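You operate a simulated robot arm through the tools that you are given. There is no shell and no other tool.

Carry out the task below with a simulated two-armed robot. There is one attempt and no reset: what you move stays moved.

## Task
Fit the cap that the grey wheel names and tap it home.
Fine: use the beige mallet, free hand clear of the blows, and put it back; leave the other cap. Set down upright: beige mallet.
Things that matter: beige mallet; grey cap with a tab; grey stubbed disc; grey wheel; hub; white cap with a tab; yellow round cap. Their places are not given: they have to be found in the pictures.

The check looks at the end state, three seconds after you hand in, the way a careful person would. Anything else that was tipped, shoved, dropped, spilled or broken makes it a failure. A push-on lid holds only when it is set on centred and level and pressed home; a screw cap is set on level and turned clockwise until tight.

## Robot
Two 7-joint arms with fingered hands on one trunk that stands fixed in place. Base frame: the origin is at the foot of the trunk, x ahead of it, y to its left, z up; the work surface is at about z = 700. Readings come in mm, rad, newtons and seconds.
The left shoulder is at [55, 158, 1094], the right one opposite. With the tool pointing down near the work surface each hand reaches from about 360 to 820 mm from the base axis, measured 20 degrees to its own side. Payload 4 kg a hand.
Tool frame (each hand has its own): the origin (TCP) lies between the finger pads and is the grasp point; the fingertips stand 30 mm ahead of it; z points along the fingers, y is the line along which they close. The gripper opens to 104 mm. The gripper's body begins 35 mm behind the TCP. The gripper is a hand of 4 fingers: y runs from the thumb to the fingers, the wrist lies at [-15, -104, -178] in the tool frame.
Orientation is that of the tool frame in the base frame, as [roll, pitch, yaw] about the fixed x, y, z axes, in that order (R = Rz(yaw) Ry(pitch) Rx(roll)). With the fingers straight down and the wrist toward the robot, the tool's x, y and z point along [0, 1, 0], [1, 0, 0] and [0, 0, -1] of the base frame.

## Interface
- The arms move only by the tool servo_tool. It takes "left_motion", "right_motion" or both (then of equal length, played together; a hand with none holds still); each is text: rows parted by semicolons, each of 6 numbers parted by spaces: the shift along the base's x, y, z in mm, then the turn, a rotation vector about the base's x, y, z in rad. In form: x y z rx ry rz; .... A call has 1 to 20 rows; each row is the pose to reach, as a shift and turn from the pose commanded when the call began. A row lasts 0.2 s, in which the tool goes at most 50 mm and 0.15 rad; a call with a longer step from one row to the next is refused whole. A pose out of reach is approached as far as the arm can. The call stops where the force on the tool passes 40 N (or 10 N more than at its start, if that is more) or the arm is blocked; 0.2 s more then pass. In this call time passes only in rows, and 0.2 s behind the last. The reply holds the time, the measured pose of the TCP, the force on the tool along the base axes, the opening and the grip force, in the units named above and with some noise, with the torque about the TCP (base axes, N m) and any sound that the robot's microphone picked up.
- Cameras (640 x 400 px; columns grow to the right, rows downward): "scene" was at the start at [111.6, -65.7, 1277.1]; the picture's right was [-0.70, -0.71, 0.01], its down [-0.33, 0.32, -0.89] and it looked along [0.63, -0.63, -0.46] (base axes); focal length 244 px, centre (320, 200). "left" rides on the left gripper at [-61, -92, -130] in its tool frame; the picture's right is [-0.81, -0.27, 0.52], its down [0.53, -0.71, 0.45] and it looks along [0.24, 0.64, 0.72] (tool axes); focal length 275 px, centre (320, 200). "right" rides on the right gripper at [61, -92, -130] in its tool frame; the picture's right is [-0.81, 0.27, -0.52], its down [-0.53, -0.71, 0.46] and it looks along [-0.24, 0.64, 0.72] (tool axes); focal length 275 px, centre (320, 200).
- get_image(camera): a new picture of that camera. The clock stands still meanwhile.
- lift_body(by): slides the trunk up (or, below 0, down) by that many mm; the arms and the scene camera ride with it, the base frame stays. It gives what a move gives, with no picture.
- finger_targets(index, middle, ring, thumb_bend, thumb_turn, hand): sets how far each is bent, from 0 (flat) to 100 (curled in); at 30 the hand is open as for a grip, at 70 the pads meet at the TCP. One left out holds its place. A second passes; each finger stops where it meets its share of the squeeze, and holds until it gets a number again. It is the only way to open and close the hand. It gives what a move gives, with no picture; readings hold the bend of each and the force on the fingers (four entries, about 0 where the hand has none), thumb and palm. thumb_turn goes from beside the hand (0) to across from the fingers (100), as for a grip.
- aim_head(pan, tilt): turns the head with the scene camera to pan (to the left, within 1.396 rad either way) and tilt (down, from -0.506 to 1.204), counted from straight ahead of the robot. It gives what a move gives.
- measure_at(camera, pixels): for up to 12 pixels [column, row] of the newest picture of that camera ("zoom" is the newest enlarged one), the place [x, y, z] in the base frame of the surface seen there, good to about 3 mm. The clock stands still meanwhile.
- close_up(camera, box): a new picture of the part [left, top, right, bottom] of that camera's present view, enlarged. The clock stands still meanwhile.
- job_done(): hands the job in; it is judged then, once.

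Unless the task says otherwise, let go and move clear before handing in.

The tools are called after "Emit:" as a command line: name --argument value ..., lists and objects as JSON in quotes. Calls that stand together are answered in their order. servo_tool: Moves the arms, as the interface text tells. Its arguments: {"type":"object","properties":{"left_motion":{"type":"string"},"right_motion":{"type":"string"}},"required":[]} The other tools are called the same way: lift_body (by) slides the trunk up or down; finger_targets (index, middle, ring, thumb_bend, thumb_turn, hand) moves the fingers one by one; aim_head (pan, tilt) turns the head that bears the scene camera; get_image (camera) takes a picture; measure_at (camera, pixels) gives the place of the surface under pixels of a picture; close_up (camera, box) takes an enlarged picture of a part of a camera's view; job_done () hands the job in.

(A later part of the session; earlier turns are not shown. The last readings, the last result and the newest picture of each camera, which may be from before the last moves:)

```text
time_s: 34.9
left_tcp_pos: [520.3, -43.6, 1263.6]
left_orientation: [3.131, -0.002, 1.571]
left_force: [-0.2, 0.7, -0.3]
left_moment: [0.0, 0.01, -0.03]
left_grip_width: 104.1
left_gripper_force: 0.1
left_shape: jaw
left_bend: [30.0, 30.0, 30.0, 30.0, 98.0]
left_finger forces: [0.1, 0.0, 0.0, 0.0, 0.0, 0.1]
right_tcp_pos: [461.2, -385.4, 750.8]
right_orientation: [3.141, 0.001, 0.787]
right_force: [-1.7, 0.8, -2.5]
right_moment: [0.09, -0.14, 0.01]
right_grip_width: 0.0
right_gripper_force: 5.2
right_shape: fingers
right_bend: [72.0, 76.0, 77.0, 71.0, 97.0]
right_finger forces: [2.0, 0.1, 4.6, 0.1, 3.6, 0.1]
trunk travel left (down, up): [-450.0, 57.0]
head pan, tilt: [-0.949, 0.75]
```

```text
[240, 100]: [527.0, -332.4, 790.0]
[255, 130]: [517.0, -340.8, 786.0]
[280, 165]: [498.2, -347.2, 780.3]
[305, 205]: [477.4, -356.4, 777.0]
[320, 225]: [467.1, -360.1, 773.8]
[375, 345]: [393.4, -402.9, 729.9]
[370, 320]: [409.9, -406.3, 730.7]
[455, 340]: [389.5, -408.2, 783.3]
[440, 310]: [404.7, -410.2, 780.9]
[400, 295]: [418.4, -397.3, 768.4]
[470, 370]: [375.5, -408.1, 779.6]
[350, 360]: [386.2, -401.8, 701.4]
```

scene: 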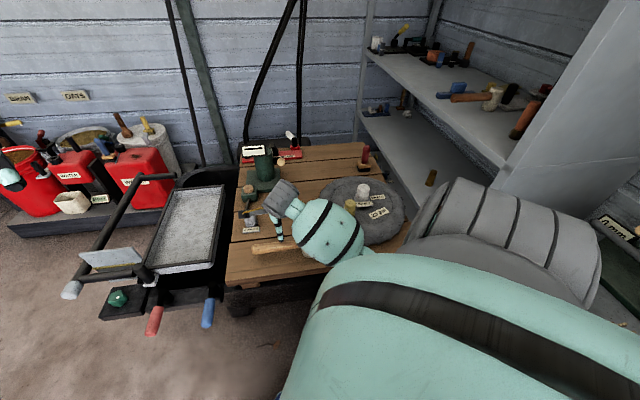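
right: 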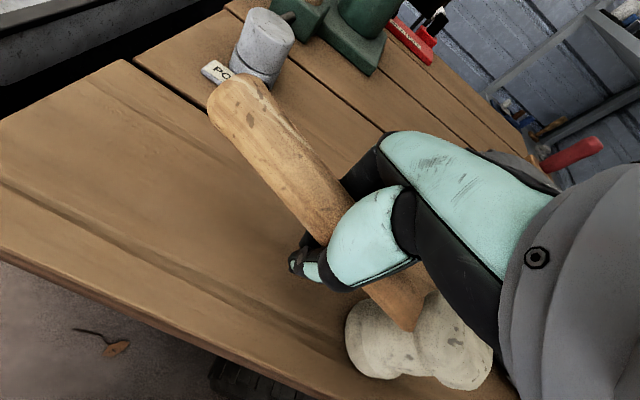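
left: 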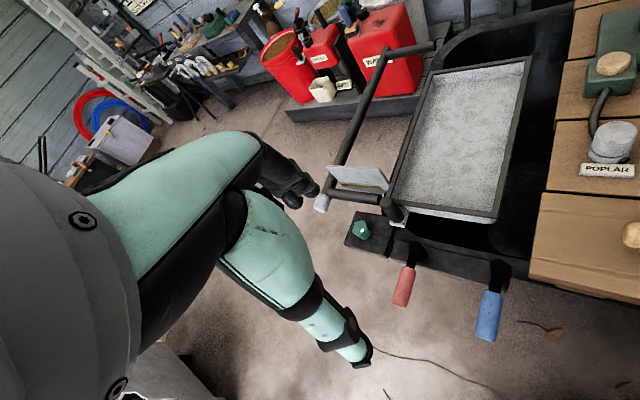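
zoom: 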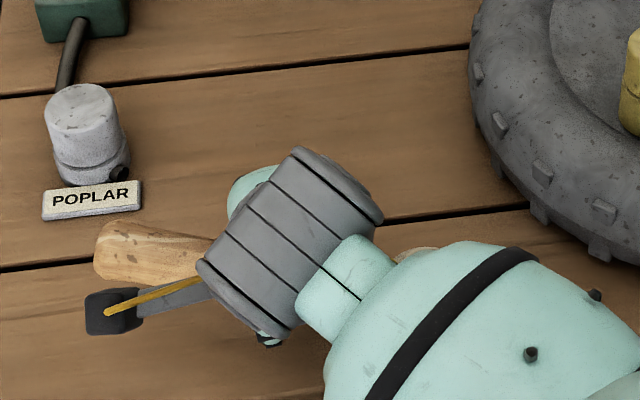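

The fingers have closed under the handle and lifted it about 10 mm at the grip, tilting the mallet slightly with its head still on the table. Lowering the hand by about 11 mm should set the head flat again with the handle caged deeper in the hand.

Emit:
servo_tool --right_motion "0 0 -3 0 0 0; 0 0 -6 0 0 0; 0 0 -9 0 0 0; 0 0 -11 0 0 0"

Emit:
get_image --camera "right"

Emit:
measure_at --camera "right" --pixels '[[240, 100], [255, 130], [280, 165], [305, 205], [320, 225], [375, 345], [370, 320], [455, 340], [440, 310], [400, 295], [470, 370], [350, 360]]'

```text
time_s: 35.9
left_tcp_pos: [520.4, -41.6, 1264.3]
left_orientation: [3.131, 0.0, 1.569]
left_force: [-0.1, -1.3, -0.2]
left_moment: [-0.01, -0.01, 0.0]
left_grip_width: 103.7
left_gripper_force: 0.0
left_shape: jaw
left_bend: [30.0, 30.0, 30.0, 30.0, 98.0]
left_finger forces: [0.1, 0.0, 0.0, 0.0, 0.0, 0.0]
right_tcp_pos: [461.5, -385.5, 740.3]
right_orientation: [3.141, 0.0, 0.787]
right_force: [0.8, 0.7, -0.8]
right_moment: [0.02, 0.01, 0.0]
right_grip_width: 0.0
right_gripper_force: 3.6
right_shape: fingers
right_bend: [72.0, 76.0, 77.0, 71.0, 97.0]
right_finger forces: [2.5, 0.0, 1.4, 0.0, 2.9, 0.0]
trunk travel left (down, up): [-450.0, 57.0]
head pan, tilt: [-0.949, 0.75]
```

```text
taken
```

right: 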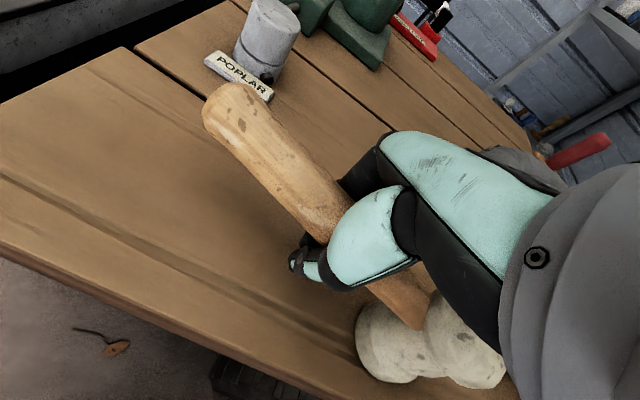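

```text
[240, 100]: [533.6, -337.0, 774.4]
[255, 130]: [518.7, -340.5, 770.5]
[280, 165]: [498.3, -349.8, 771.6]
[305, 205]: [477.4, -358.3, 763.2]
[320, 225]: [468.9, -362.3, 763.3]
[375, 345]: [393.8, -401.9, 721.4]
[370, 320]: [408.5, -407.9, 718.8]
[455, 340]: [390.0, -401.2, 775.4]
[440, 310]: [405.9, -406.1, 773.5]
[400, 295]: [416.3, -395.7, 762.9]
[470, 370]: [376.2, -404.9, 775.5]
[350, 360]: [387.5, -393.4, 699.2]
```

The head is about flat again, but the mallet has turned about 18° and shifted some 15–20 mm because ring and index pressed unevenly against the thumb. I'll open the hand slowly to let it stand free, then re-measure and take a better grip.

Emit:
finger_targets --hand "right" --index 66 --middle 66 --ring 66 --thumb_bend 66

Emit:
get_image --camera "right"

```text
time_s: 36.9
left_tcp_pos: [521.9, -44.0, 1263.7]
left_orientation: [3.13, 0.002, 1.57]
left_force: [-0.6, 0.0, 0.0]
left_moment: [0.03, 0.0, -0.01]
left_grip_width: 103.8
left_gripper_force: 0.1
left_shape: jaw
left_bend: [30.0, 30.0, 30.0, 30.0, 98.0]
left_finger forces: [0.0, 0.1, 0.0, 0.0, 0.0, 0.1]
right_tcp_pos: [460.4, -385.0, 740.0]
right_orientation: [-3.141, 0.001, 0.786]
right_force: [0.0, 1.2, 0.1]
right_moment: [0.0, -0.02, -0.03]
right_grip_width: 11.4
right_gripper_force: 0.3
right_shape: fingers
right_bend: [66.0, 66.0, 66.0, 66.0, 97.0]
right_finger forces: [0.6, 0.0, 0.1, 0.0, 0.8, 0.0]
trunk travel left (down, up): [-450.0, 57.0]
head pan, tilt: [-0.949, 0.75]
```

```text
taken
```

right: 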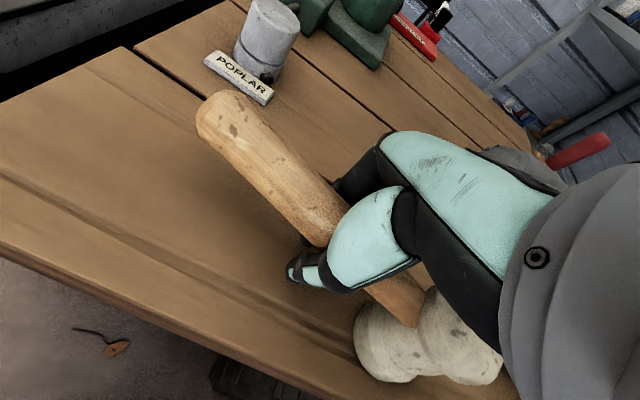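

The mallet settled a little and the forces dropped to below 1 N. I'll open further.

Emit:
finger_targets --hand "right" --index 58 --middle 58 --ring 56 --thumb_bend 58

Emit:
finger_targets --hand "right" --index 38 --middle 38 --ring 38 --thumb_bend 38

Emit:
get_image --camera "right"

```text
time_s: 37.9
left_tcp_pos: [521.0, -43.7, 1264.9]
left_orientation: [3.129, -0.001, 1.571]
left_force: [0.5, -0.2, -0.3]
left_moment: [0.01, 0.0, 0.0]
left_grip_width: 104.2
left_gripper_force: 0.0
left_shape: jaw
left_bend: [30.0, 30.0, 30.0, 30.0, 98.0]
left_finger forces: [0.0, 0.0, 0.0, 0.0, 0.0, 0.0]
right_tcp_pos: [460.2, -386.0, 740.0]
right_orientation: [3.141, 0.0, 0.785]
right_force: [-0.2, 0.1, 0.6]
right_moment: [-0.01, 0.01, -0.01]
right_grip_width: 33.6
right_gripper_force: 0.1
right_shape: fingers
right_bend: [57.0, 57.0, 56.0, 57.0, 97.0]
right_finger forces: [0.0, 0.0, 0.0, 0.1, 0.0, 0.0]
trunk travel left (down, up): [-450.0, 57.0]
head pan, tilt: [-0.949, 0.75]
```

```text
time_s: 38.9
left_tcp_pos: [520.1, -44.1, 1263.9]
left_orientation: [3.13, -0.002, 1.571]
left_force: [-0.2, 0.6, 0.1]
left_moment: [-0.01, -0.02, -0.03]
left_grip_width: 103.9
left_gripper_force: 0.1
left_shape: jaw
left_bend: [30.0, 30.0, 30.0, 30.0, 98.0]
left_finger forces: [0.1, 0.0, 0.1, 0.0, 0.0, 0.0]
right_tcp_pos: [459.7, -385.5, 740.1]
right_orientation: [3.142, -0.001, 0.784]
right_force: [0.1, 0.4, 0.2]
right_moment: [0.03, 0.0, 0.01]
right_grip_width: 82.5
right_gripper_force: 0.1
right_shape: fingers
right_bend: [38.0, 38.0, 38.0, 38.0, 97.0]
right_finger forces: [0.0, 0.1, 0.0, 0.0, 0.1, 0.0]
trunk travel left (down, up): [-450.0, 57.0]
head pan, tilt: [-0.949, 0.75]
```

```text
taken
```

right: 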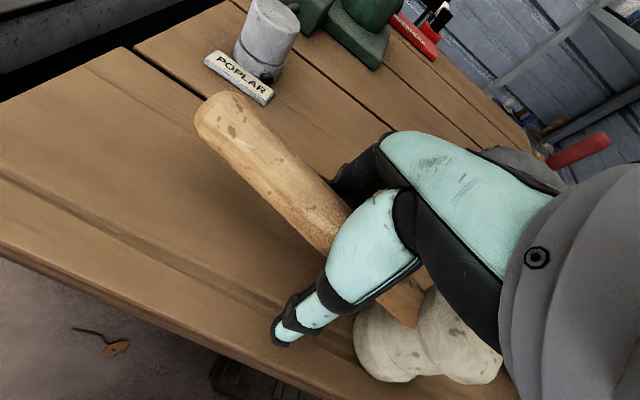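

The mallet stands free. I'll raise the hand clear and measure where the mallet now stands.

Emit:
servo_tool --right_motion "0 0 40 0 0 0; 0 0 80 0 0 0; 0 0 125 0 0 0; 0 0 170 0 0 0; 0 -20 210 0 0 0; 20 -65 225 0 0 0; 40 -110 235 0 0 0; 60 -150 240 0 0 0"

Emit:
get_image --camera "scene"

Emit:
close_up --camera "scene" --box '[245, 215, 333, 270]'

```text
refused: row 6 steps farther than a row can; nothing moved
```

```text
taken
```

scene: 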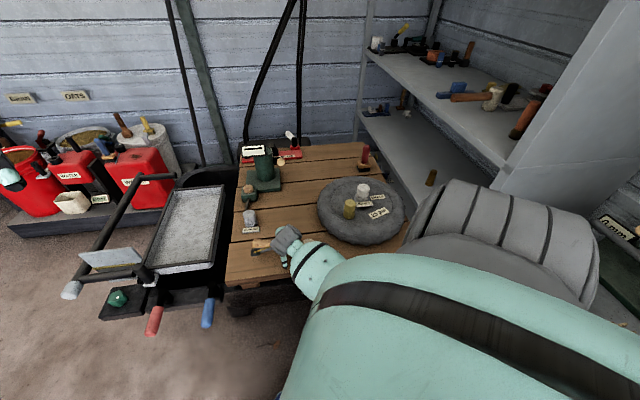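

```text
7.27 times, centred on (289, 242) of scene
```

zoom: 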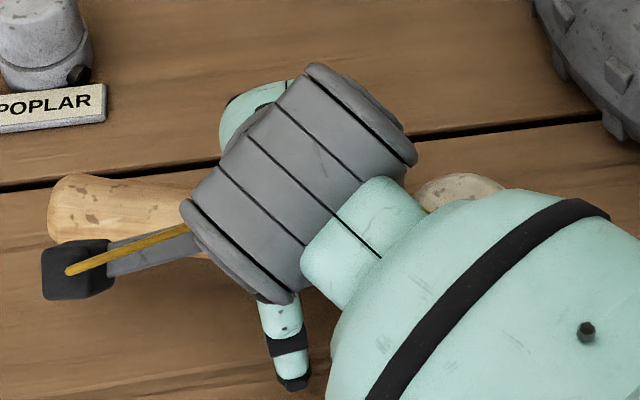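

One step was too long, so nothing moved. I'll repeat it with shorter steps.

Emit:
servo_tool --right_motion "0 0 40 0 0 0; 0 0 80 0 0 0; 0 0 125 0 0 0; 0 0 170 0 0 0; 0 -20 205 0 0 0; 15 -55 220 0 0 0; 30 -95 230 0 0 0; 45 -135 235 0 0 0; 55 -175 235 0 0 0"

Emit:
get_image --camera "scene"

Emit:
close_up --camera "scene" --box '[245, 215, 333, 270]'

```text
time_s: 40.9
left_tcp_pos: [520.1, -43.4, 1264.0]
left_orientation: [3.128, -0.001, 1.57]
left_force: [0.0, -1.2, -0.3]
left_moment: [0.01, 0.0, 0.01]
left_grip_width: 104.2
left_gripper_force: 0.1
left_shape: jaw
left_bend: [30.0, 30.0, 30.0, 30.0, 98.0]
left_finger forces: [0.0, 0.0, 0.1, 0.0, 0.1, 0.0]
right_tcp_pos: [517.9, -562.1, 974.3]
right_orientation: [3.14, -0.001, 0.784]
right_force: [0.2, 0.1, 0.3]
right_moment: [0.01, -0.01, 0.04]
right_grip_width: 82.9
right_gripper_force: 0.0
right_shape: fingers
right_bend: [38.0, 38.0, 38.0, 38.0, 97.0]
right_finger forces: [0.0, 0.0, 0.0, 0.0, 0.0, 0.1]
trunk travel left (down, up): [-450.0, 57.0]
head pan, tilt: [-0.949, 0.75]
```

```text
taken
```

scene: 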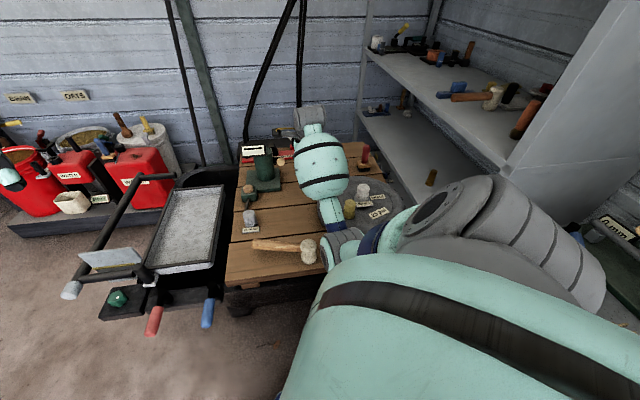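

```text
7.27 times, centred on (289, 242) of scene
```

zoom: 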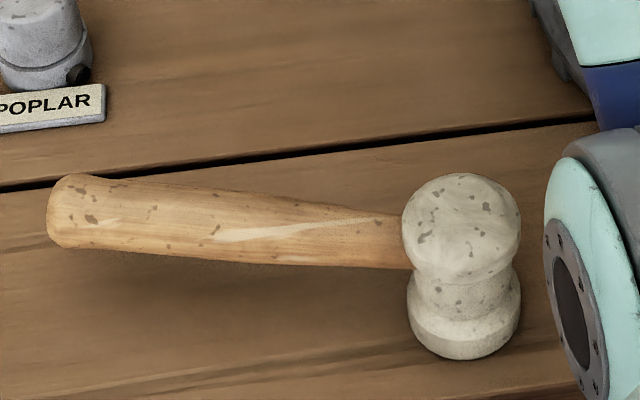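

The mallet stands upright by itself, its head now shifted toward the near edge. I'll measure it, and also the arm part at the right of the zoom.

Emit:
measure_at --camera "zoom" --pixels '[[462, 225], [407, 215], [517, 225], [462, 180], [462, 268], [430, 195], [495, 195], [430, 250], [495, 255], [462, 345], [590, 200], [580, 300]]'

Emit:
measure_at --camera "zoom" --pixels '[[390, 220], [350, 213], [300, 207], [250, 200], [200, 195], [150, 190], [100, 185], [390, 255], [300, 250], [200, 240], [100, 230], [60, 210]]'

```text
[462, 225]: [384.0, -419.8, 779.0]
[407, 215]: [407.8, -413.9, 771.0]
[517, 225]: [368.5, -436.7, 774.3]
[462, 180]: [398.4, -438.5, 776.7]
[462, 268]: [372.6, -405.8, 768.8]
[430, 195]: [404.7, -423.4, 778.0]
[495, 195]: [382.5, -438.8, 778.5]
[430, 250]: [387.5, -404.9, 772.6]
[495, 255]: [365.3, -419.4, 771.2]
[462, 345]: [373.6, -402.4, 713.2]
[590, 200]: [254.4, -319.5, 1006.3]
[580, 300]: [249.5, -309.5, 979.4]
```

```text
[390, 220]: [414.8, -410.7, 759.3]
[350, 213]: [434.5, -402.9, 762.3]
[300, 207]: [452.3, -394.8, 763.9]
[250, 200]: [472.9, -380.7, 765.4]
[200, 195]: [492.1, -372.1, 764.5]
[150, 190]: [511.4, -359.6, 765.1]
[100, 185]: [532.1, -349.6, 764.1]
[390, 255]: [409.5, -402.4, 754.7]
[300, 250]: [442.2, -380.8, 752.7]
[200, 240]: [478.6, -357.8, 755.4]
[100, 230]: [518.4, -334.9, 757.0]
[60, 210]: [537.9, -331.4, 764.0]
```

The mallet now stands at head centre ≈(386,-422.5) with its handle at about 30°. A grip on the thin handle proved unsteady, so I'll grip the mallet by its waisted head from above (handle along the hand's x axis, palm just over the head's top), which also drives straight down. First I'll open and move above the head.

Emit:
finger_targets --hand "right" --index 31 --middle 31 --ring 31 --thumb_bend 31

Emit:
servo_tool --right_motion "-26 28 -10 0 0 -0.05; -52 56 -25 0 0 -0.1; -78 84 -45 0 0 -0.15; -105 112 -70 0 0 -0.2; -132 140 -94 0 0 -0.26"

Emit:
get_image --camera "right"

Emit:
get_image --camera "scene"

```text
time_s: 41.9
left_tcp_pos: [519.4, -43.7, 1263.7]
left_orientation: [3.129, -0.004, 1.572]
left_force: [-0.8, -0.1, -0.6]
left_moment: [0.0, -0.01, 0.0]
left_grip_width: 104.1
left_gripper_force: 0.0
left_shape: jaw
left_bend: [30.0, 30.0, 30.0, 30.0, 98.0]
left_finger forces: [0.0, 0.0, 0.0, 0.0, 0.0, 0.0]
right_tcp_pos: [515.8, -561.4, 975.3]
right_orientation: [3.139, -0.001, 0.785]
right_force: [0.6, 0.7, -0.1]
right_moment: [-0.02, 0.01, 0.01]
right_grip_width: 100.3
right_gripper_force: 0.1
right_shape: fingers
right_bend: [31.0, 31.0, 31.0, 31.0, 97.0]
right_finger forces: [0.1, 0.0, 0.0, 0.1, 0.1, 0.1]
trunk travel left (down, up): [-450.0, 57.0]
head pan, tilt: [-0.949, 0.75]
```

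```text
time_s: 43.1
left_tcp_pos: [520.0, -41.8, 1265.0]
left_orientation: [3.128, 0.0, 1.572]
left_force: [0.0, -0.3, -0.1]
left_moment: [0.01, 0.0, -0.05]
left_grip_width: 104.0
left_gripper_force: 0.0
left_shape: jaw
left_bend: [30.0, 30.0, 30.0, 30.0, 98.0]
left_finger forces: [0.1, 0.0, 0.0, 0.0, 0.0, 0.0]
right_tcp_pos: [384.1, -434.9, 891.7]
right_orientation: [3.103, 0.01, 0.519]
right_force: [-0.1, 0.6, 0.1]
right_moment: [-0.01, -0.01, 0.0]
right_grip_width: 100.5
right_gripper_force: 0.1
right_shape: fingers
right_bend: [31.0, 31.0, 31.0, 31.0, 97.0]
right_finger forces: [0.0, 0.0, 0.1, 0.0, 0.1, 0.0]
trunk travel left (down, up): [-450.0, 57.0]
head pan, tilt: [-0.949, 0.75]
```

```text
taken
```

right: 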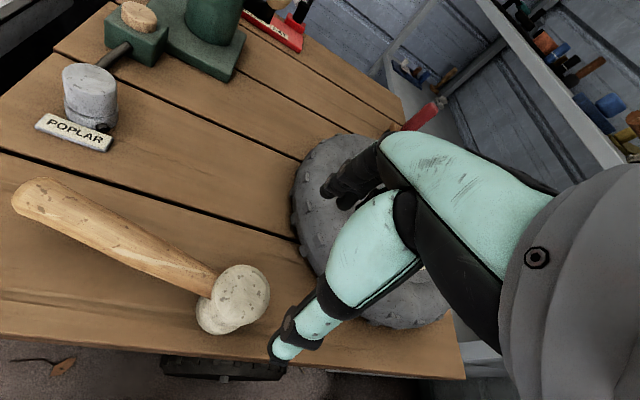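

```text
taken
```

scene: 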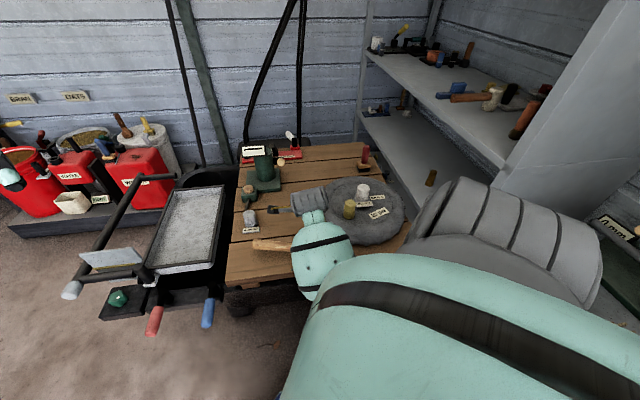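

The measured pose lags the command (y −435, z 892, tilt 0.04). I'll send a short holding move to see whether it settles.

Emit:
servo_tool --right_motion "0 0 0 0 0 0; 0 0 0 0 0 0"

```text
time_s: 43.7
left_tcp_pos: [520.1, -43.9, 1263.7]
left_orientation: [3.129, -0.001, 1.57]
left_force: [-0.5, 0.2, 0.7]
left_moment: [-0.01, 0.02, 0.0]
left_grip_width: 104.0
left_gripper_force: 0.1
left_shape: jaw
left_bend: [30.0, 30.0, 30.0, 30.0, 98.0]
left_finger forces: [0.0, 0.1, 0.0, 0.0, 0.1, 0.1]
right_tcp_pos: [383.3, -434.2, 890.6]
right_orientation: [3.108, 0.014, 0.524]
right_force: [0.0, 0.2, -0.1]
right_moment: [0.02, 0.01, 0.02]
right_grip_width: 100.5
right_gripper_force: 0.0
right_shape: fingers
right_bend: [31.0, 31.0, 31.0, 31.0, 97.0]
right_finger forces: [0.1, 0.0, 0.0, 0.0, 0.1, 0.0]
trunk travel left (down, up): [-450.0, 57.0]
head pan, tilt: [-0.949, 0.75]
```

It holds about 12 mm short, probably because the arm is folded too tightly at this height. I'll go down some (tips stay above the head at z≥800) and check whether the error goes away.

Emit:
servo_tool --right_motion "0 0 -15 0 0 0; 0 0 -30 0 0 0; 0 0 -42 0 0 0"

```text
time_s: 44.7
left_tcp_pos: [503.4, -42.9, 1271.6]
left_orientation: [3.114, -0.002, 1.569]
left_force: [0.0, 0.3, -0.3]
left_moment: [0.06, -0.01, 0.01]
left_grip_width: 103.8
left_gripper_force: 0.2
left_shape: jaw
left_bend: [30.0, 30.0, 30.0, 30.0, 98.0]
left_finger forces: [0.0, 0.0, 0.0, 0.1, 0.1, 0.0]
right_tcp_pos: [371.0, -449.6, 859.5]
right_orientation: [3.071, 0.026, 0.521]
right_force: [-0.5, 0.7, 0.8]
right_moment: [0.01, 0.02, 0.01]
right_grip_width: 100.5
right_gripper_force: 0.2
right_shape: fingers
right_bend: [31.0, 31.0, 31.0, 31.0, 98.0]
right_finger forces: [0.0, 0.0, 0.0, 0.0, 0.0, 0.0]
trunk travel left (down, up): [-450.0, 57.0]
head pan, tilt: [-0.949, 0.75]
stopped in row 3 (right hand): the arm was blocked; the commanded pose is now the measured one
```

The arm was blocked (and the left hand reading shifted, so the body was being pushed). I'll back the right hand up and outward at once and look.

Emit:
servo_tool --right_motion "20 -10 25 0 0 0.05; 45 -25 50 0 0 0.12; 75 -40 70 0 0 0.2; 105 -55 80 0 0 0.26"

Emit:
get_image --camera "scene"

Emit:
get_image --camera "left"

```text
time_s: 45.7
left_tcp_pos: [507.2, -43.4, 1268.5]
left_orientation: [3.118, -0.003, 1.572]
left_force: [-0.5, -0.3, 0.2]
left_moment: [0.03, 0.03, -0.01]
left_grip_width: 104.1
left_gripper_force: 0.0
left_shape: jaw
left_bend: [30.0, 30.0, 30.0, 30.0, 98.0]
left_finger forces: [0.1, 0.0, 0.0, 0.1, 0.1, 0.0]
right_tcp_pos: [478.6, -506.4, 937.1]
right_orientation: [3.073, 0.028, 0.785]
right_force: [-0.3, 0.2, 0.3]
right_moment: [0.0, 0.02, -0.01]
right_grip_width: 100.7
right_gripper_force: 0.1
right_shape: fingers
right_bend: [31.0, 31.0, 31.0, 31.0, 98.0]
right_finger forces: [0.1, 0.0, 0.0, 0.1, 0.0, 0.0]
trunk travel left (down, up): [-450.0, 57.0]
head pan, tilt: [-0.949, 0.75]
```

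```text
taken
```

scene: 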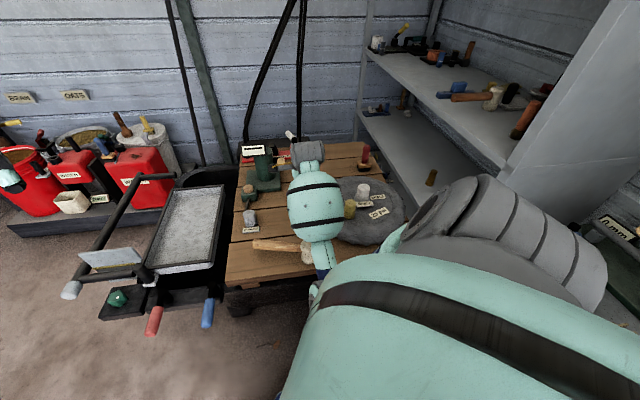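

```text
taken
```

left: 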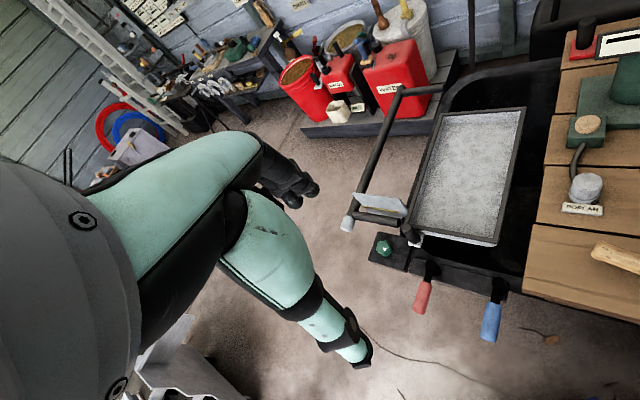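

The left hand's reading is still off by about 13 mm with a 0.01 rad lean, so the body may be leaning slightly. I'll hold still briefly to see whether it recovers.

Emit:
servo_tool --right_motion "0 0 0 0 0 0; 0 0 0 0 0 0; 0 0 0 0 0 0"

Emit:
close_up --camera "scene" --box '[230, 140, 430, 300]'

```text
time_s: 46.5
left_tcp_pos: [505.8, -42.8, 1270.7]
left_orientation: [3.115, -0.001, 1.571]
left_force: [-0.2, 0.6, 0.5]
left_moment: [-0.02, -0.04, 0.02]
left_grip_width: 103.9
left_gripper_force: 0.1
left_shape: jaw
left_bend: [30.0, 30.0, 30.0, 30.0, 98.0]
left_finger forces: [0.1, 0.0, 0.0, 0.1, 0.1, 0.0]
right_tcp_pos: [475.8, -505.7, 937.7]
right_orientation: [3.07, 0.028, 0.784]
right_force: [0.0, 0.2, 1.1]
right_moment: [0.01, -0.02, 0.04]
right_grip_width: 100.7
right_gripper_force: 0.1
right_shape: fingers
right_bend: [31.0, 31.0, 31.0, 31.0, 98.0]
right_finger forces: [0.1, 0.1, 0.1, 0.1, 0.1, 0.0]
trunk travel left (down, up): [-450.0, 57.0]
head pan, tilt: [-0.949, 0.75]
```

```text
2.50 times, centred on (330, 220) of scene
```

zoom: 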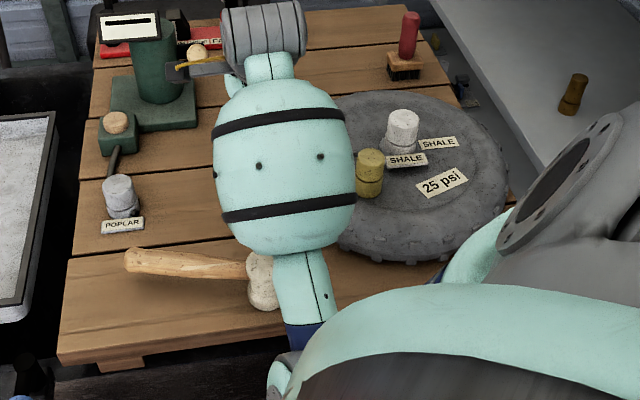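

The lean persists but is small. I'll check that the camera measurements still agree with earlier values (cap top, yellow cap) and what the elbow is near.

Emit:
measure_at --camera "zoom" --pixels '[[403, 117], [369, 158], [118, 185], [130, 260], [200, 270], [260, 270], [262, 295], [305, 290], [300, 330], [290, 240], [100, 355], [275, 375]]'

Emit:
get_image --camera "right"

```text
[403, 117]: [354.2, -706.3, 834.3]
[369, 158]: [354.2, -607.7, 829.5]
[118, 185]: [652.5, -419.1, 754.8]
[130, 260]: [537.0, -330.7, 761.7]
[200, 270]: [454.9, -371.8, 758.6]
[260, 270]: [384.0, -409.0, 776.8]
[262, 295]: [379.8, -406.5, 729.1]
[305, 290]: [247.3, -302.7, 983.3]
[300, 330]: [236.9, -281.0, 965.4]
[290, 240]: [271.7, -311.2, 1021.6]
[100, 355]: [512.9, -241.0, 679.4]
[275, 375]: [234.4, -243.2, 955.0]
```

```text
taken
```

right: 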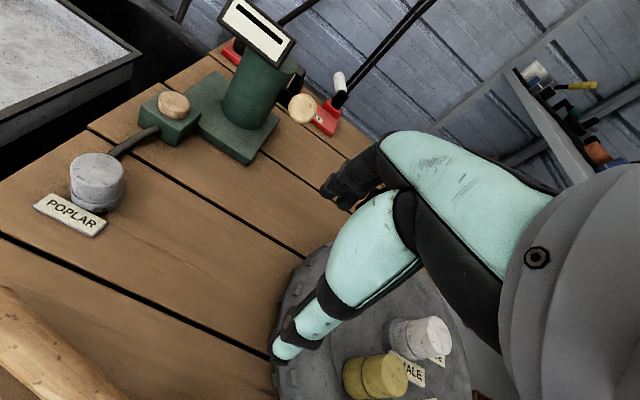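

Camera readings still agree with earlier values (cap top at (354,-706,834), yellow at (354,-608)), so the objects are undisturbed. The arm folds too tightly near the mallet head, so I'll raise the trunk another 50 mm and level the hand, then try a yaw nearer 1.05.

Emit:
lift_body --by 50

Emit:
servo_tool --right_motion "0 0 0 0.035 0.015 0.05; 0 0 0 0.07 0.03 0.1; -5 5 -10 0.07 0.03 0.18; -10 10 -20 0.07 0.03 0.26"

Emit:
get_image --camera "scene"

```text
time_s: 47.5
left_tcp_pos: [505.9, -41.5, 1320.2]
left_orientation: [3.114, -0.003, 1.571]
left_force: [-1.0, -0.1, -0.6]
left_moment: [0.01, -0.02, 0.02]
left_grip_width: 104.3
left_gripper_force: 0.0
left_shape: jaw
left_bend: [30.0, 30.0, 30.0, 30.0, 98.0]
left_finger forces: [0.0, 0.1, 0.1, 0.1, 0.1, 0.0]
right_tcp_pos: [476.5, -504.6, 986.7]
right_orientation: [3.072, 0.028, 0.785]
right_force: [0.0, -0.5, 0.4]
right_moment: [-0.03, 0.02, 0.0]
right_grip_width: 100.3
right_gripper_force: 0.0
right_shape: fingers
right_bend: [31.0, 31.0, 31.0, 31.0, 98.0]
right_finger forces: [0.0, 0.1, 0.1, 0.1, 0.0, 0.0]
trunk travel left (down, up): [-500.0, 7.0]
head pan, tilt: [-0.949, 0.75]
```

```text
time_s: 48.5
left_tcp_pos: [504.8, -44.3, 1319.6]
left_orientation: [3.115, -0.001, 1.571]
left_force: [-0.7, 0.4, 0.0]
left_moment: [0.0, -0.05, 0.01]
left_grip_width: 103.9
left_gripper_force: 0.1
left_shape: jaw
left_bend: [30.0, 30.0, 30.0, 30.0, 98.0]
left_finger forces: [0.0, 0.0, 0.0, 0.0, 0.0, 0.0]
right_tcp_pos: [465.4, -496.1, 966.2]
right_orientation: [3.138, -0.011, 1.044]
right_force: [-0.5, -0.4, 0.0]
right_moment: [0.0, -0.03, 0.03]
right_grip_width: 100.6
right_gripper_force: 0.0
right_shape: fingers
right_bend: [31.0, 31.0, 31.0, 31.0, 98.0]
right_finger forces: [0.0, 0.0, 0.0, 0.0, 0.0, 0.0]
trunk travel left (down, up): [-500.0, 7.0]
head pan, tilt: [-0.949, 0.75]
```

```text
taken
```

scene: 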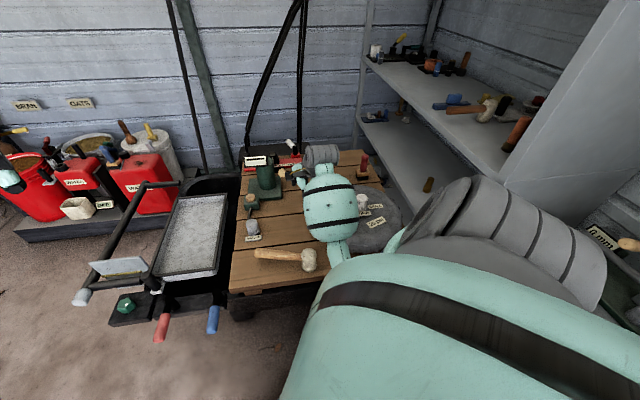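

The hand is level again at yaw 1.04. I'll approach the mallet head in small stages, watching that the measured pose follows.

Emit:
servo_tool --right_motion "-14 13 -20 0 0 0; -28 26 -40 0 0 0; -40 37 -60 0 0 0; -40 37 -60 0 0 0"

```text
time_s: 49.5
left_tcp_pos: [505.9, -42.3, 1318.7]
left_orientation: [3.115, -0.001, 1.571]
left_force: [-0.1, 0.2, 0.3]
left_moment: [0.01, -0.01, 0.0]
left_grip_width: 104.1
left_gripper_force: 0.1
left_shape: jaw
left_bend: [30.0, 30.0, 30.0, 30.0, 98.0]
left_finger forces: [0.0, 0.1, 0.0, 0.0, 0.1, 0.1]
right_tcp_pos: [426.4, -458.3, 907.8]
right_orientation: [3.139, -0.011, 1.044]
right_force: [0.6, -0.3, 0.1]
right_moment: [0.01, 0.01, -0.02]
right_grip_width: 100.7
right_gripper_force: 0.0
right_shape: fingers
right_bend: [31.0, 31.0, 31.0, 31.0, 98.0]
right_finger forces: [0.0, 0.1, 0.0, 0.1, 0.0, 0.0]
trunk travel left (down, up): [-500.0, 7.0]
head pan, tilt: [-0.949, 0.75]
```

It followed exactly. Next stage toward the head's axis.

Emit:
servo_tool --right_motion "-13 12 -15 0 0 0; -26 24 -30 0 0 0; -40 36 -48 0 0 0; -40 36 -48 0 0 0"

Emit:
get_image --camera "right"

```text
time_s: 50.5
left_tcp_pos: [505.6, -43.8, 1318.5]
left_orientation: [3.115, -0.002, 1.569]
left_force: [-0.3, 0.3, -0.3]
left_moment: [-0.02, -0.02, 0.02]
left_grip_width: 104.1
left_gripper_force: 0.1
left_shape: jaw
left_bend: [30.0, 30.0, 30.0, 30.0, 98.0]
left_finger forces: [0.0, 0.0, 0.0, 0.0, 0.0, 0.1]
right_tcp_pos: [386.6, -422.2, 859.6]
right_orientation: [3.136, -0.012, 1.043]
right_force: [-0.3, -0.2, 0.2]
right_moment: [-0.03, 0.0, -0.03]
right_grip_width: 100.7
right_gripper_force: 0.1
right_shape: fingers
right_bend: [31.0, 31.0, 31.0, 31.0, 98.0]
right_finger forces: [0.1, 0.0, 0.1, 0.0, 0.1, 0.0]
trunk travel left (down, up): [-500.0, 7.0]
head pan, tilt: [-0.949, 0.75]
```

```text
taken
```

right: 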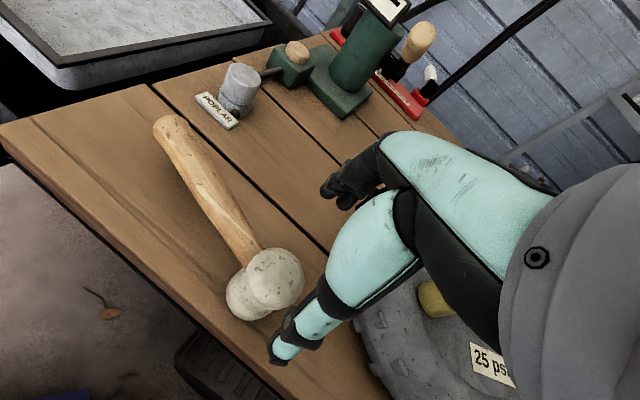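

It reached (386.6,-422.2,859.6) exactly. I'll try turning a bit toward the handle's direction (yaw ≈ 0.85) for more finger clearance, watching for deviation.

Emit:
servo_tool --right_motion "0 0 0 0 0 -0.06; 0 0 0 0 0 -0.12; 0 0 0 0 0 -0.18; 0 0 0 0 0 -0.18"

Emit:
get_image --camera "right"

Emit:
get_image --camera "scene"

```text
time_s: 51.5
left_tcp_pos: [505.1, -42.9, 1319.9]
left_orientation: [3.116, -0.004, 1.57]
left_force: [0.5, 1.1, -0.3]
left_moment: [0.01, 0.02, 0.01]
left_grip_width: 103.8
left_gripper_force: 0.1
left_shape: jaw
left_bend: [30.0, 30.0, 30.0, 30.0, 98.0]
left_finger forces: [0.1, 0.0, 0.0, 0.0, 0.0, 0.1]
right_tcp_pos: [387.9, -423.0, 860.0]
right_orientation: [3.139, -0.011, 0.863]
right_force: [0.1, 0.5, 0.2]
right_moment: [-0.02, 0.04, 0.01]
right_grip_width: 100.7
right_gripper_force: 0.0
right_shape: fingers
right_bend: [31.0, 31.0, 31.0, 31.0, 98.0]
right_finger forces: [0.0, 0.1, 0.0, 0.1, 0.0, 0.0]
trunk travel left (down, up): [-500.0, 7.0]
head pan, tilt: [-0.949, 0.75]
```

```text
taken
```

right: 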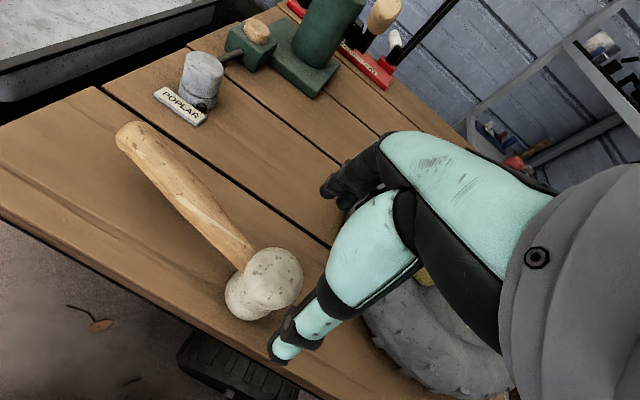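

```text
taken
```

scene: 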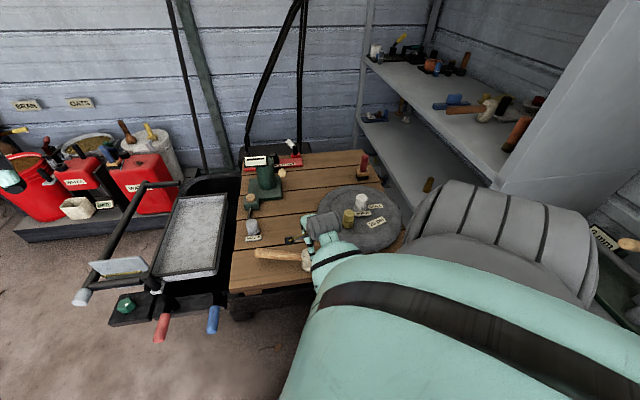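

Still following. I'll measure the head's top in this view before going down around it.

Emit:
measure_at --camera "right" --pixels '[[275, 277], [252, 275], [299, 275], [275, 252], [275, 302], [260, 260], [292, 260], [262, 295], [290, 293], [230, 235], [237, 250], [218, 225]]'

Emit:
servo_tool --right_motion "0 0 -20 0 0 0; 0 0 -40 0 0 0; 0 0 -40 0 0 0"

Emit:
get_image --camera "right"

```text
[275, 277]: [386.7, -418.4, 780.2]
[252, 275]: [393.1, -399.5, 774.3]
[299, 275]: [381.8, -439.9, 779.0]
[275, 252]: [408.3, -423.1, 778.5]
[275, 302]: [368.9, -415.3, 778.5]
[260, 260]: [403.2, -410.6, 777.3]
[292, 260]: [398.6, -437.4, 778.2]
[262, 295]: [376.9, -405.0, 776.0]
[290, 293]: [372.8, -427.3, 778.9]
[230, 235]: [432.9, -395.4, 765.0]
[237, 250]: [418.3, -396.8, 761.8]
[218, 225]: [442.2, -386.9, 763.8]
```

```text
time_s: 52.3
left_tcp_pos: [505.4, -42.5, 1319.2]
left_orientation: [3.117, -0.003, 1.571]
left_force: [-0.2, 0.4, -0.1]
left_moment: [0.0, -0.01, -0.02]
left_grip_width: 103.9
left_gripper_force: 0.1
left_shape: jaw
left_bend: [30.0, 30.0, 30.0, 30.0, 98.0]
left_finger forces: [0.1, 0.0, 0.0, 0.0, 0.0, 0.0]
right_tcp_pos: [388.0, -421.3, 817.7]
right_orientation: [3.138, -0.01, 0.866]
right_force: [0.5, 0.0, -1.0]
right_moment: [0.02, 0.01, -0.04]
right_grip_width: 100.5
right_gripper_force: 0.0
right_shape: fingers
right_bend: [31.0, 31.0, 31.0, 31.0, 98.0]
right_finger forces: [0.0, 0.0, 0.0, 0.0, 0.0, 0.0]
trunk travel left (down, up): [-500.0, 7.0]
head pan, tilt: [-0.949, 0.75]
```

```text
taken
```

right: 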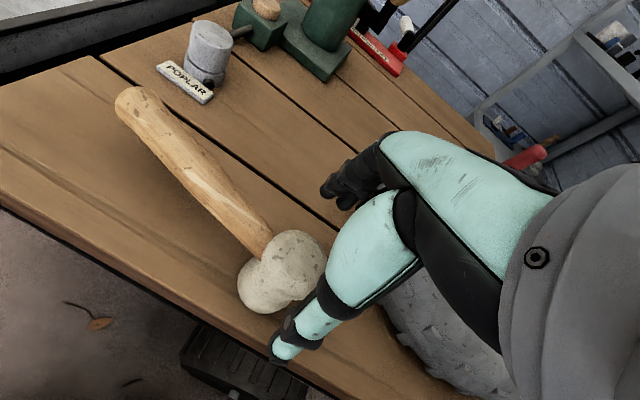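

The head's centre is at about (388,-420), right under the hand. I'll lower around it to z≈770.

Emit:
servo_tool --right_motion "0 1 -16 0 0 0; 0 1 -32 0 0 0; 0 1 -48 0 0 0; 0 1 -48 0 0 0"

Emit:
get_image --camera "right"

```text
time_s: 53.3
left_tcp_pos: [506.0, -42.7, 1319.4]
left_orientation: [3.114, -0.003, 1.572]
left_force: [-0.6, -0.5, 0.1]
left_moment: [0.03, 0.0, 0.03]
left_grip_width: 103.7
left_gripper_force: 0.1
left_shape: jaw
left_bend: [30.0, 30.0, 30.0, 30.0, 98.0]
left_finger forces: [0.0, 0.0, 0.1, 0.1, 0.0, 0.0]
right_tcp_pos: [387.7, -421.0, 771.1]
right_orientation: [3.136, -0.011, 0.864]
right_force: [-0.4, 0.3, -0.2]
right_moment: [0.03, 0.0, -0.01]
right_grip_width: 100.4
right_gripper_force: 0.0
right_shape: fingers
right_bend: [31.0, 31.0, 31.0, 31.0, 98.0]
right_finger forces: [0.0, 0.0, 0.0, 0.0, 0.0, 0.0]
trunk travel left (down, up): [-500.0, 7.0]
head pan, tilt: [-0.949, 0.75]
```

```text
taken
```

right: 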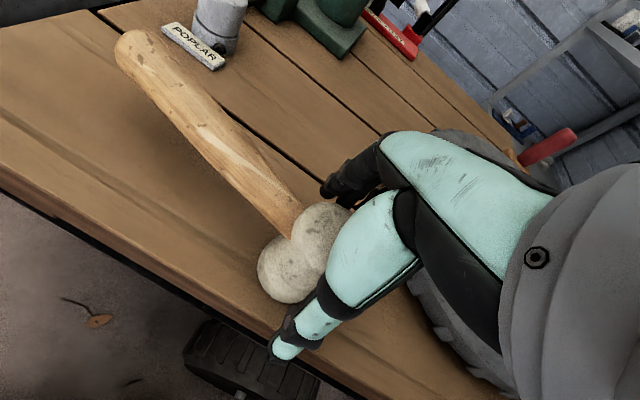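

The head is between thumb and fingers with no contact. I'll lower to about z 749, palm just over the head's top.

Emit:
servo_tool --right_motion "0 0 -8 0 0 0; 0 0 -16 0 0 0; 0 0 -21 0 0 0; 0 0 -21 0 0 0"

Emit:
get_image --camera "right"

Emit:
close_up --camera "scene" --box '[240, 200, 352, 270]'

```text
time_s: 54.3
left_tcp_pos: [505.4, -43.6, 1319.5]
left_orientation: [3.116, -0.001, 1.571]
left_force: [0.3, -0.2, 0.6]
left_moment: [-0.03, -0.01, -0.03]
left_grip_width: 104.3
left_gripper_force: 0.0
left_shape: jaw
left_bend: [30.0, 30.0, 30.0, 30.0, 98.0]
left_finger forces: [0.1, 0.1, 0.0, 0.0, 0.1, 0.1]
right_tcp_pos: [388.1, -422.8, 751.1]
right_orientation: [3.134, -0.011, 0.862]
right_force: [2.9, -4.4, 8.1]
right_moment: [0.0, -0.19, -0.1]
right_grip_width: 103.2
right_gripper_force: 4.0
right_shape: fingers
right_bend: [29.0, 31.0, 31.0, 31.0, 98.0]
right_finger forces: [7.8, 0.1, 0.0, 0.0, 0.1, 0.0]
trunk travel left (down, up): [-500.0, 7.0]
head pan, tilt: [-0.949, 0.75]
```

```text
taken
```

right: 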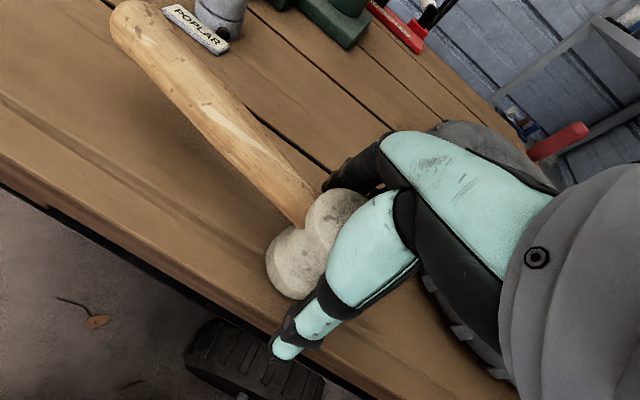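

```text
5.71 times, centred on (296, 235) of scene
```

zoom: 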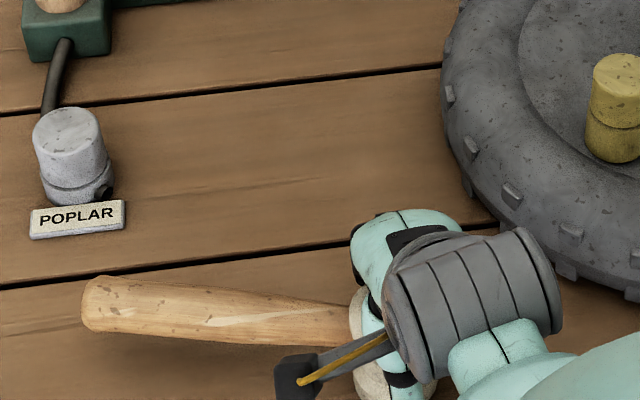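

The index finger feels 7.8 N, so it touches the mallet (head rim or handle). I'll back up a few millimetres and look closely.

Emit:
servo_tool --right_motion "0 0 4 0 0 0; 0 0 7 0 0 0"

Emit:
close_up --camera "right" --box '[220, 100, 440, 320]'

Emit:
close_up --camera "scene" --box '[280, 220, 344, 270]'

```text
time_s: 54.9
left_tcp_pos: [505.4, -42.9, 1319.9]
left_orientation: [3.117, -0.001, 1.572]
left_force: [-0.3, -0.1, -0.4]
left_moment: [0.01, 0.0, 0.02]
left_grip_width: 103.8
left_gripper_force: 0.2
left_shape: jaw
left_bend: [30.0, 30.0, 30.0, 30.0, 98.0]
left_finger forces: [0.0, 0.0, 0.1, 0.1, 0.0, 0.1]
right_tcp_pos: [386.8, -420.9, 755.5]
right_orientation: [3.14, -0.01, 0.864]
right_force: [0.8, -0.2, -0.2]
right_moment: [0.03, 0.0, -0.04]
right_grip_width: 100.9
right_gripper_force: 0.4
right_shape: fingers
right_bend: [31.0, 31.0, 31.0, 31.0, 98.0]
right_finger forces: [0.6, 0.0, 0.0, 0.0, 0.0, 0.0]
trunk travel left (down, up): [-500.0, 7.0]
head pan, tilt: [-0.949, 0.75]
```

```text
1.82 times, centred on (330, 210) of right
```

zoom: 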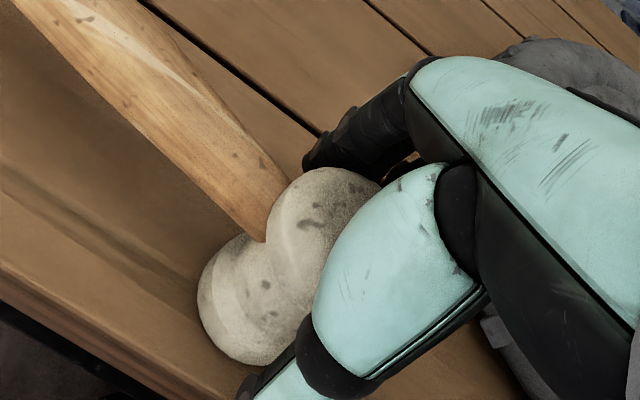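

```text
8.00 times, centred on (312, 245) of scene
```

zoom: 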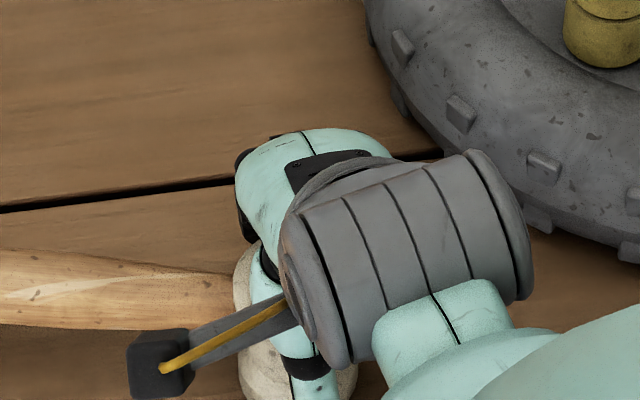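

The index fingertip is next to the handle's root (zoom (305,165)). I'll raise slightly, turn the hand by −0.15 rad toward the handle's line, and try again.

Emit:
servo_tool --right_motion "0 0 6 0 0 0; 0 0 10 0 0 -0.05; 0 0 12 0 0 -0.1; 0 0 12 0 0 -0.16; 0 0 12 0 0 -0.16"

Emit:
get_image --camera "right"

```text
time_s: 56.1
left_tcp_pos: [505.4, -42.9, 1318.2]
left_orientation: [3.117, -0.001, 1.571]
left_force: [0.1, 0.8, 0.3]
left_moment: [0.0, -0.02, 0.01]
left_grip_width: 104.0
left_gripper_force: 0.0
left_shape: jaw
left_bend: [30.0, 30.0, 30.0, 30.0, 98.0]
left_finger forces: [0.0, 0.0, 0.0, 0.0, 0.0, 0.1]
right_tcp_pos: [383.8, -425.7, 768.2]
right_orientation: [3.135, -0.002, 0.701]
right_force: [0.4, -0.1, -0.4]
right_moment: [-0.01, -0.01, 0.0]
right_grip_width: 100.8
right_gripper_force: 0.0
right_shape: fingers
right_bend: [31.0, 31.0, 31.0, 31.0, 98.0]
right_finger forces: [0.0, 0.1, 0.0, 0.0, 0.0, 0.0]
trunk travel left (down, up): [-500.0, 7.0]
head pan, tilt: [-0.949, 0.75]
```

```text
taken
```

right: 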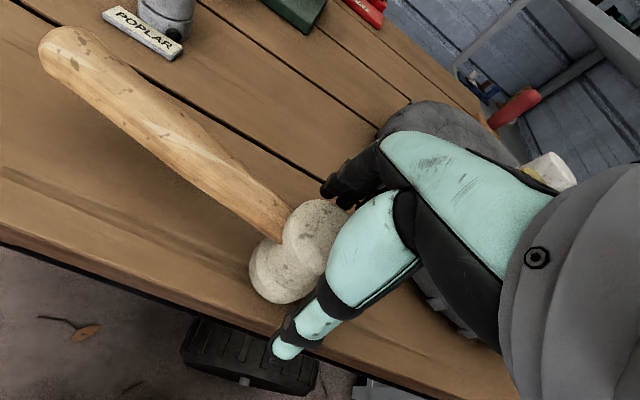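

Turning further makes the arm deviate (reach limit), so instead I'll turn the mallet back toward its original direction: straddle the handle loosely and nudge it round with the fingers, the head staying as pivot. First I'll rise and move over the handle.

Emit:
servo_tool --right_motion "0 0 25 0 0 0.04; 0 0 50 0 0 0.08; 5 0 75 0 0 0.08; 40 22 75 0 0 0.08; 76 43 75 0 0 0.08; 110 63 75 0 0 0.08; 110 63 75 0 0 0.08"

Emit:
finger_targets --hand "right" --index 44 --middle 44 --ring 44 --thumb_bend 44

Emit:
get_image --camera "right"

```text
time_s: 57.4
left_tcp_pos: [487.5, -43.1, 1328.7]
left_orientation: [3.099, -0.001, 1.573]
left_force: [-0.6, 0.3, -0.7]
left_moment: [0.01, 0.03, 0.0]
left_grip_width: 103.9
left_gripper_force: 0.1
left_shape: jaw
left_bend: [30.0, 30.0, 30.0, 30.0, 98.0]
left_finger forces: [0.0, 0.0, 0.0, 0.0, 0.1, 0.0]
right_tcp_pos: [391.3, -416.7, 809.1]
right_orientation: [-3.114, 0.144, 0.782]
right_force: [-0.2, -0.1, -0.9]
right_moment: [0.05, 0.01, -0.03]
right_grip_width: 100.8
right_gripper_force: 0.2
right_shape: fingers
right_bend: [31.0, 31.0, 31.0, 31.0, 98.0]
right_finger forces: [0.1, 0.1, 0.1, 0.0, 0.1, 0.0]
trunk travel left (down, up): [-500.0, 7.0]
head pan, tilt: [-0.949, 0.75]
stopped in row 6 (right hand): the arm was blocked; the commanded pose is now the measured one
```

```text
time_s: 58.4
left_tcp_pos: [491.1, -43.1, 1325.7]
left_orientation: [3.103, -0.003, 1.57]
left_force: [-0.4, -0.3, 0.1]
left_moment: [-0.01, 0.0, 0.02]
left_grip_width: 104.1
left_gripper_force: 0.0
left_shape: jaw
left_bend: [30.0, 30.0, 30.0, 30.0, 98.0]
left_finger forces: [0.0, 0.0, 0.1, 0.0, 0.0, 0.0]
right_tcp_pos: [393.1, -414.9, 805.6]
right_orientation: [-3.111, 0.146, 0.781]
right_force: [0.5, -0.1, 0.5]
right_moment: [-0.01, 0.03, 0.01]
right_grip_width: 68.2
right_gripper_force: 0.1
right_shape: fingers
right_bend: [44.0, 44.0, 44.0, 44.0, 98.0]
right_finger forces: [0.1, 0.1, 0.0, 0.0, 0.0, 0.0]
trunk travel left (down, up): [-500.0, 7.0]
head pan, tilt: [-0.949, 0.75]
```

```text
taken
```

right: 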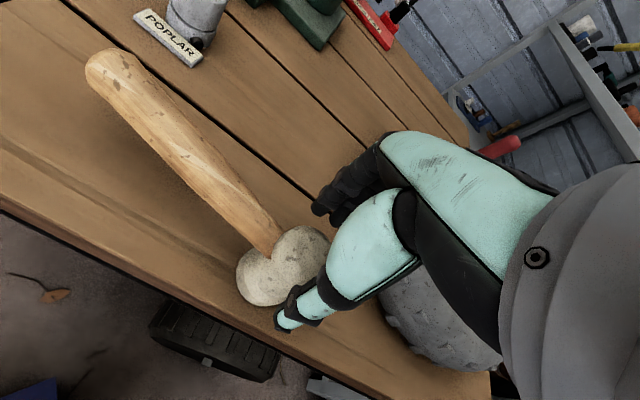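

The arm was blocked again, with the hand at (393,-415,806) and tilted. I must see what the arm is touching, so I'll aim the head down at the arm and elbow.

Emit:
aim_head --pan -0.8 --tilt 1.15

Emit:
get_image --camera "scene"

Emit:
get_image --camera "left"

```text
time_s: 59.2
left_tcp_pos: [490.2, -42.0, 1326.7]
left_orientation: [3.103, -0.001, 1.569]
left_force: [0.8, -0.9, 0.3]
left_moment: [0.01, -0.02, -0.04]
left_grip_width: 103.9
left_gripper_force: 0.1
left_shape: jaw
left_bend: [30.0, 30.0, 30.0, 30.0, 98.0]
left_finger forces: [0.0, 0.2, 0.0, 0.1, 0.0, 0.1]
right_tcp_pos: [393.2, -415.5, 806.2]
right_orientation: [-3.112, 0.145, 0.782]
right_force: [-0.1, -0.1, -1.0]
right_moment: [0.04, -0.02, 0.0]
right_grip_width: 68.4
right_gripper_force: 0.1
right_shape: fingers
right_bend: [44.0, 44.0, 44.0, 44.0, 98.0]
right_finger forces: [0.0, 0.0, 0.0, 0.1, 0.1, 0.0]
trunk travel left (down, up): [-500.0, 7.0]
head pan, tilt: [-0.799, 1.15]
```

```text
taken
```

scene: 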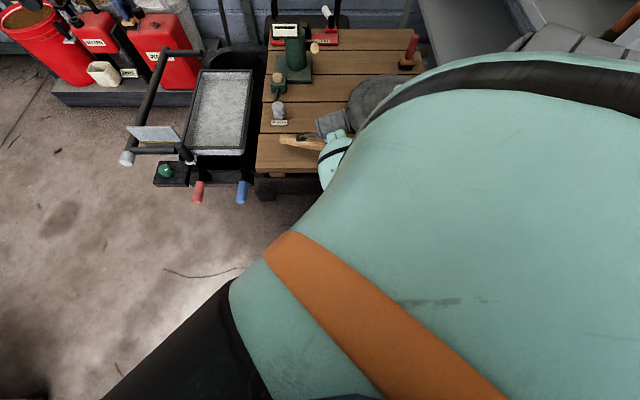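

```text
taken
```

left: 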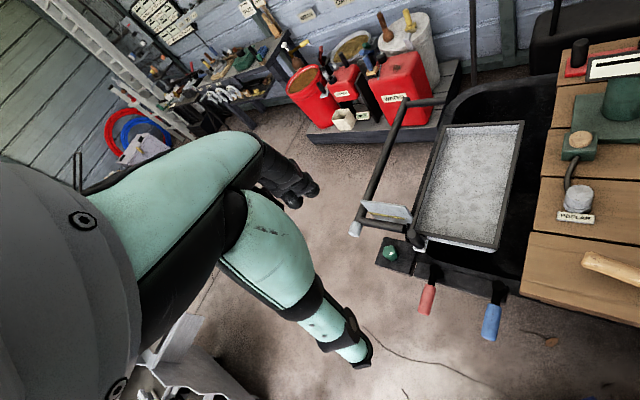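

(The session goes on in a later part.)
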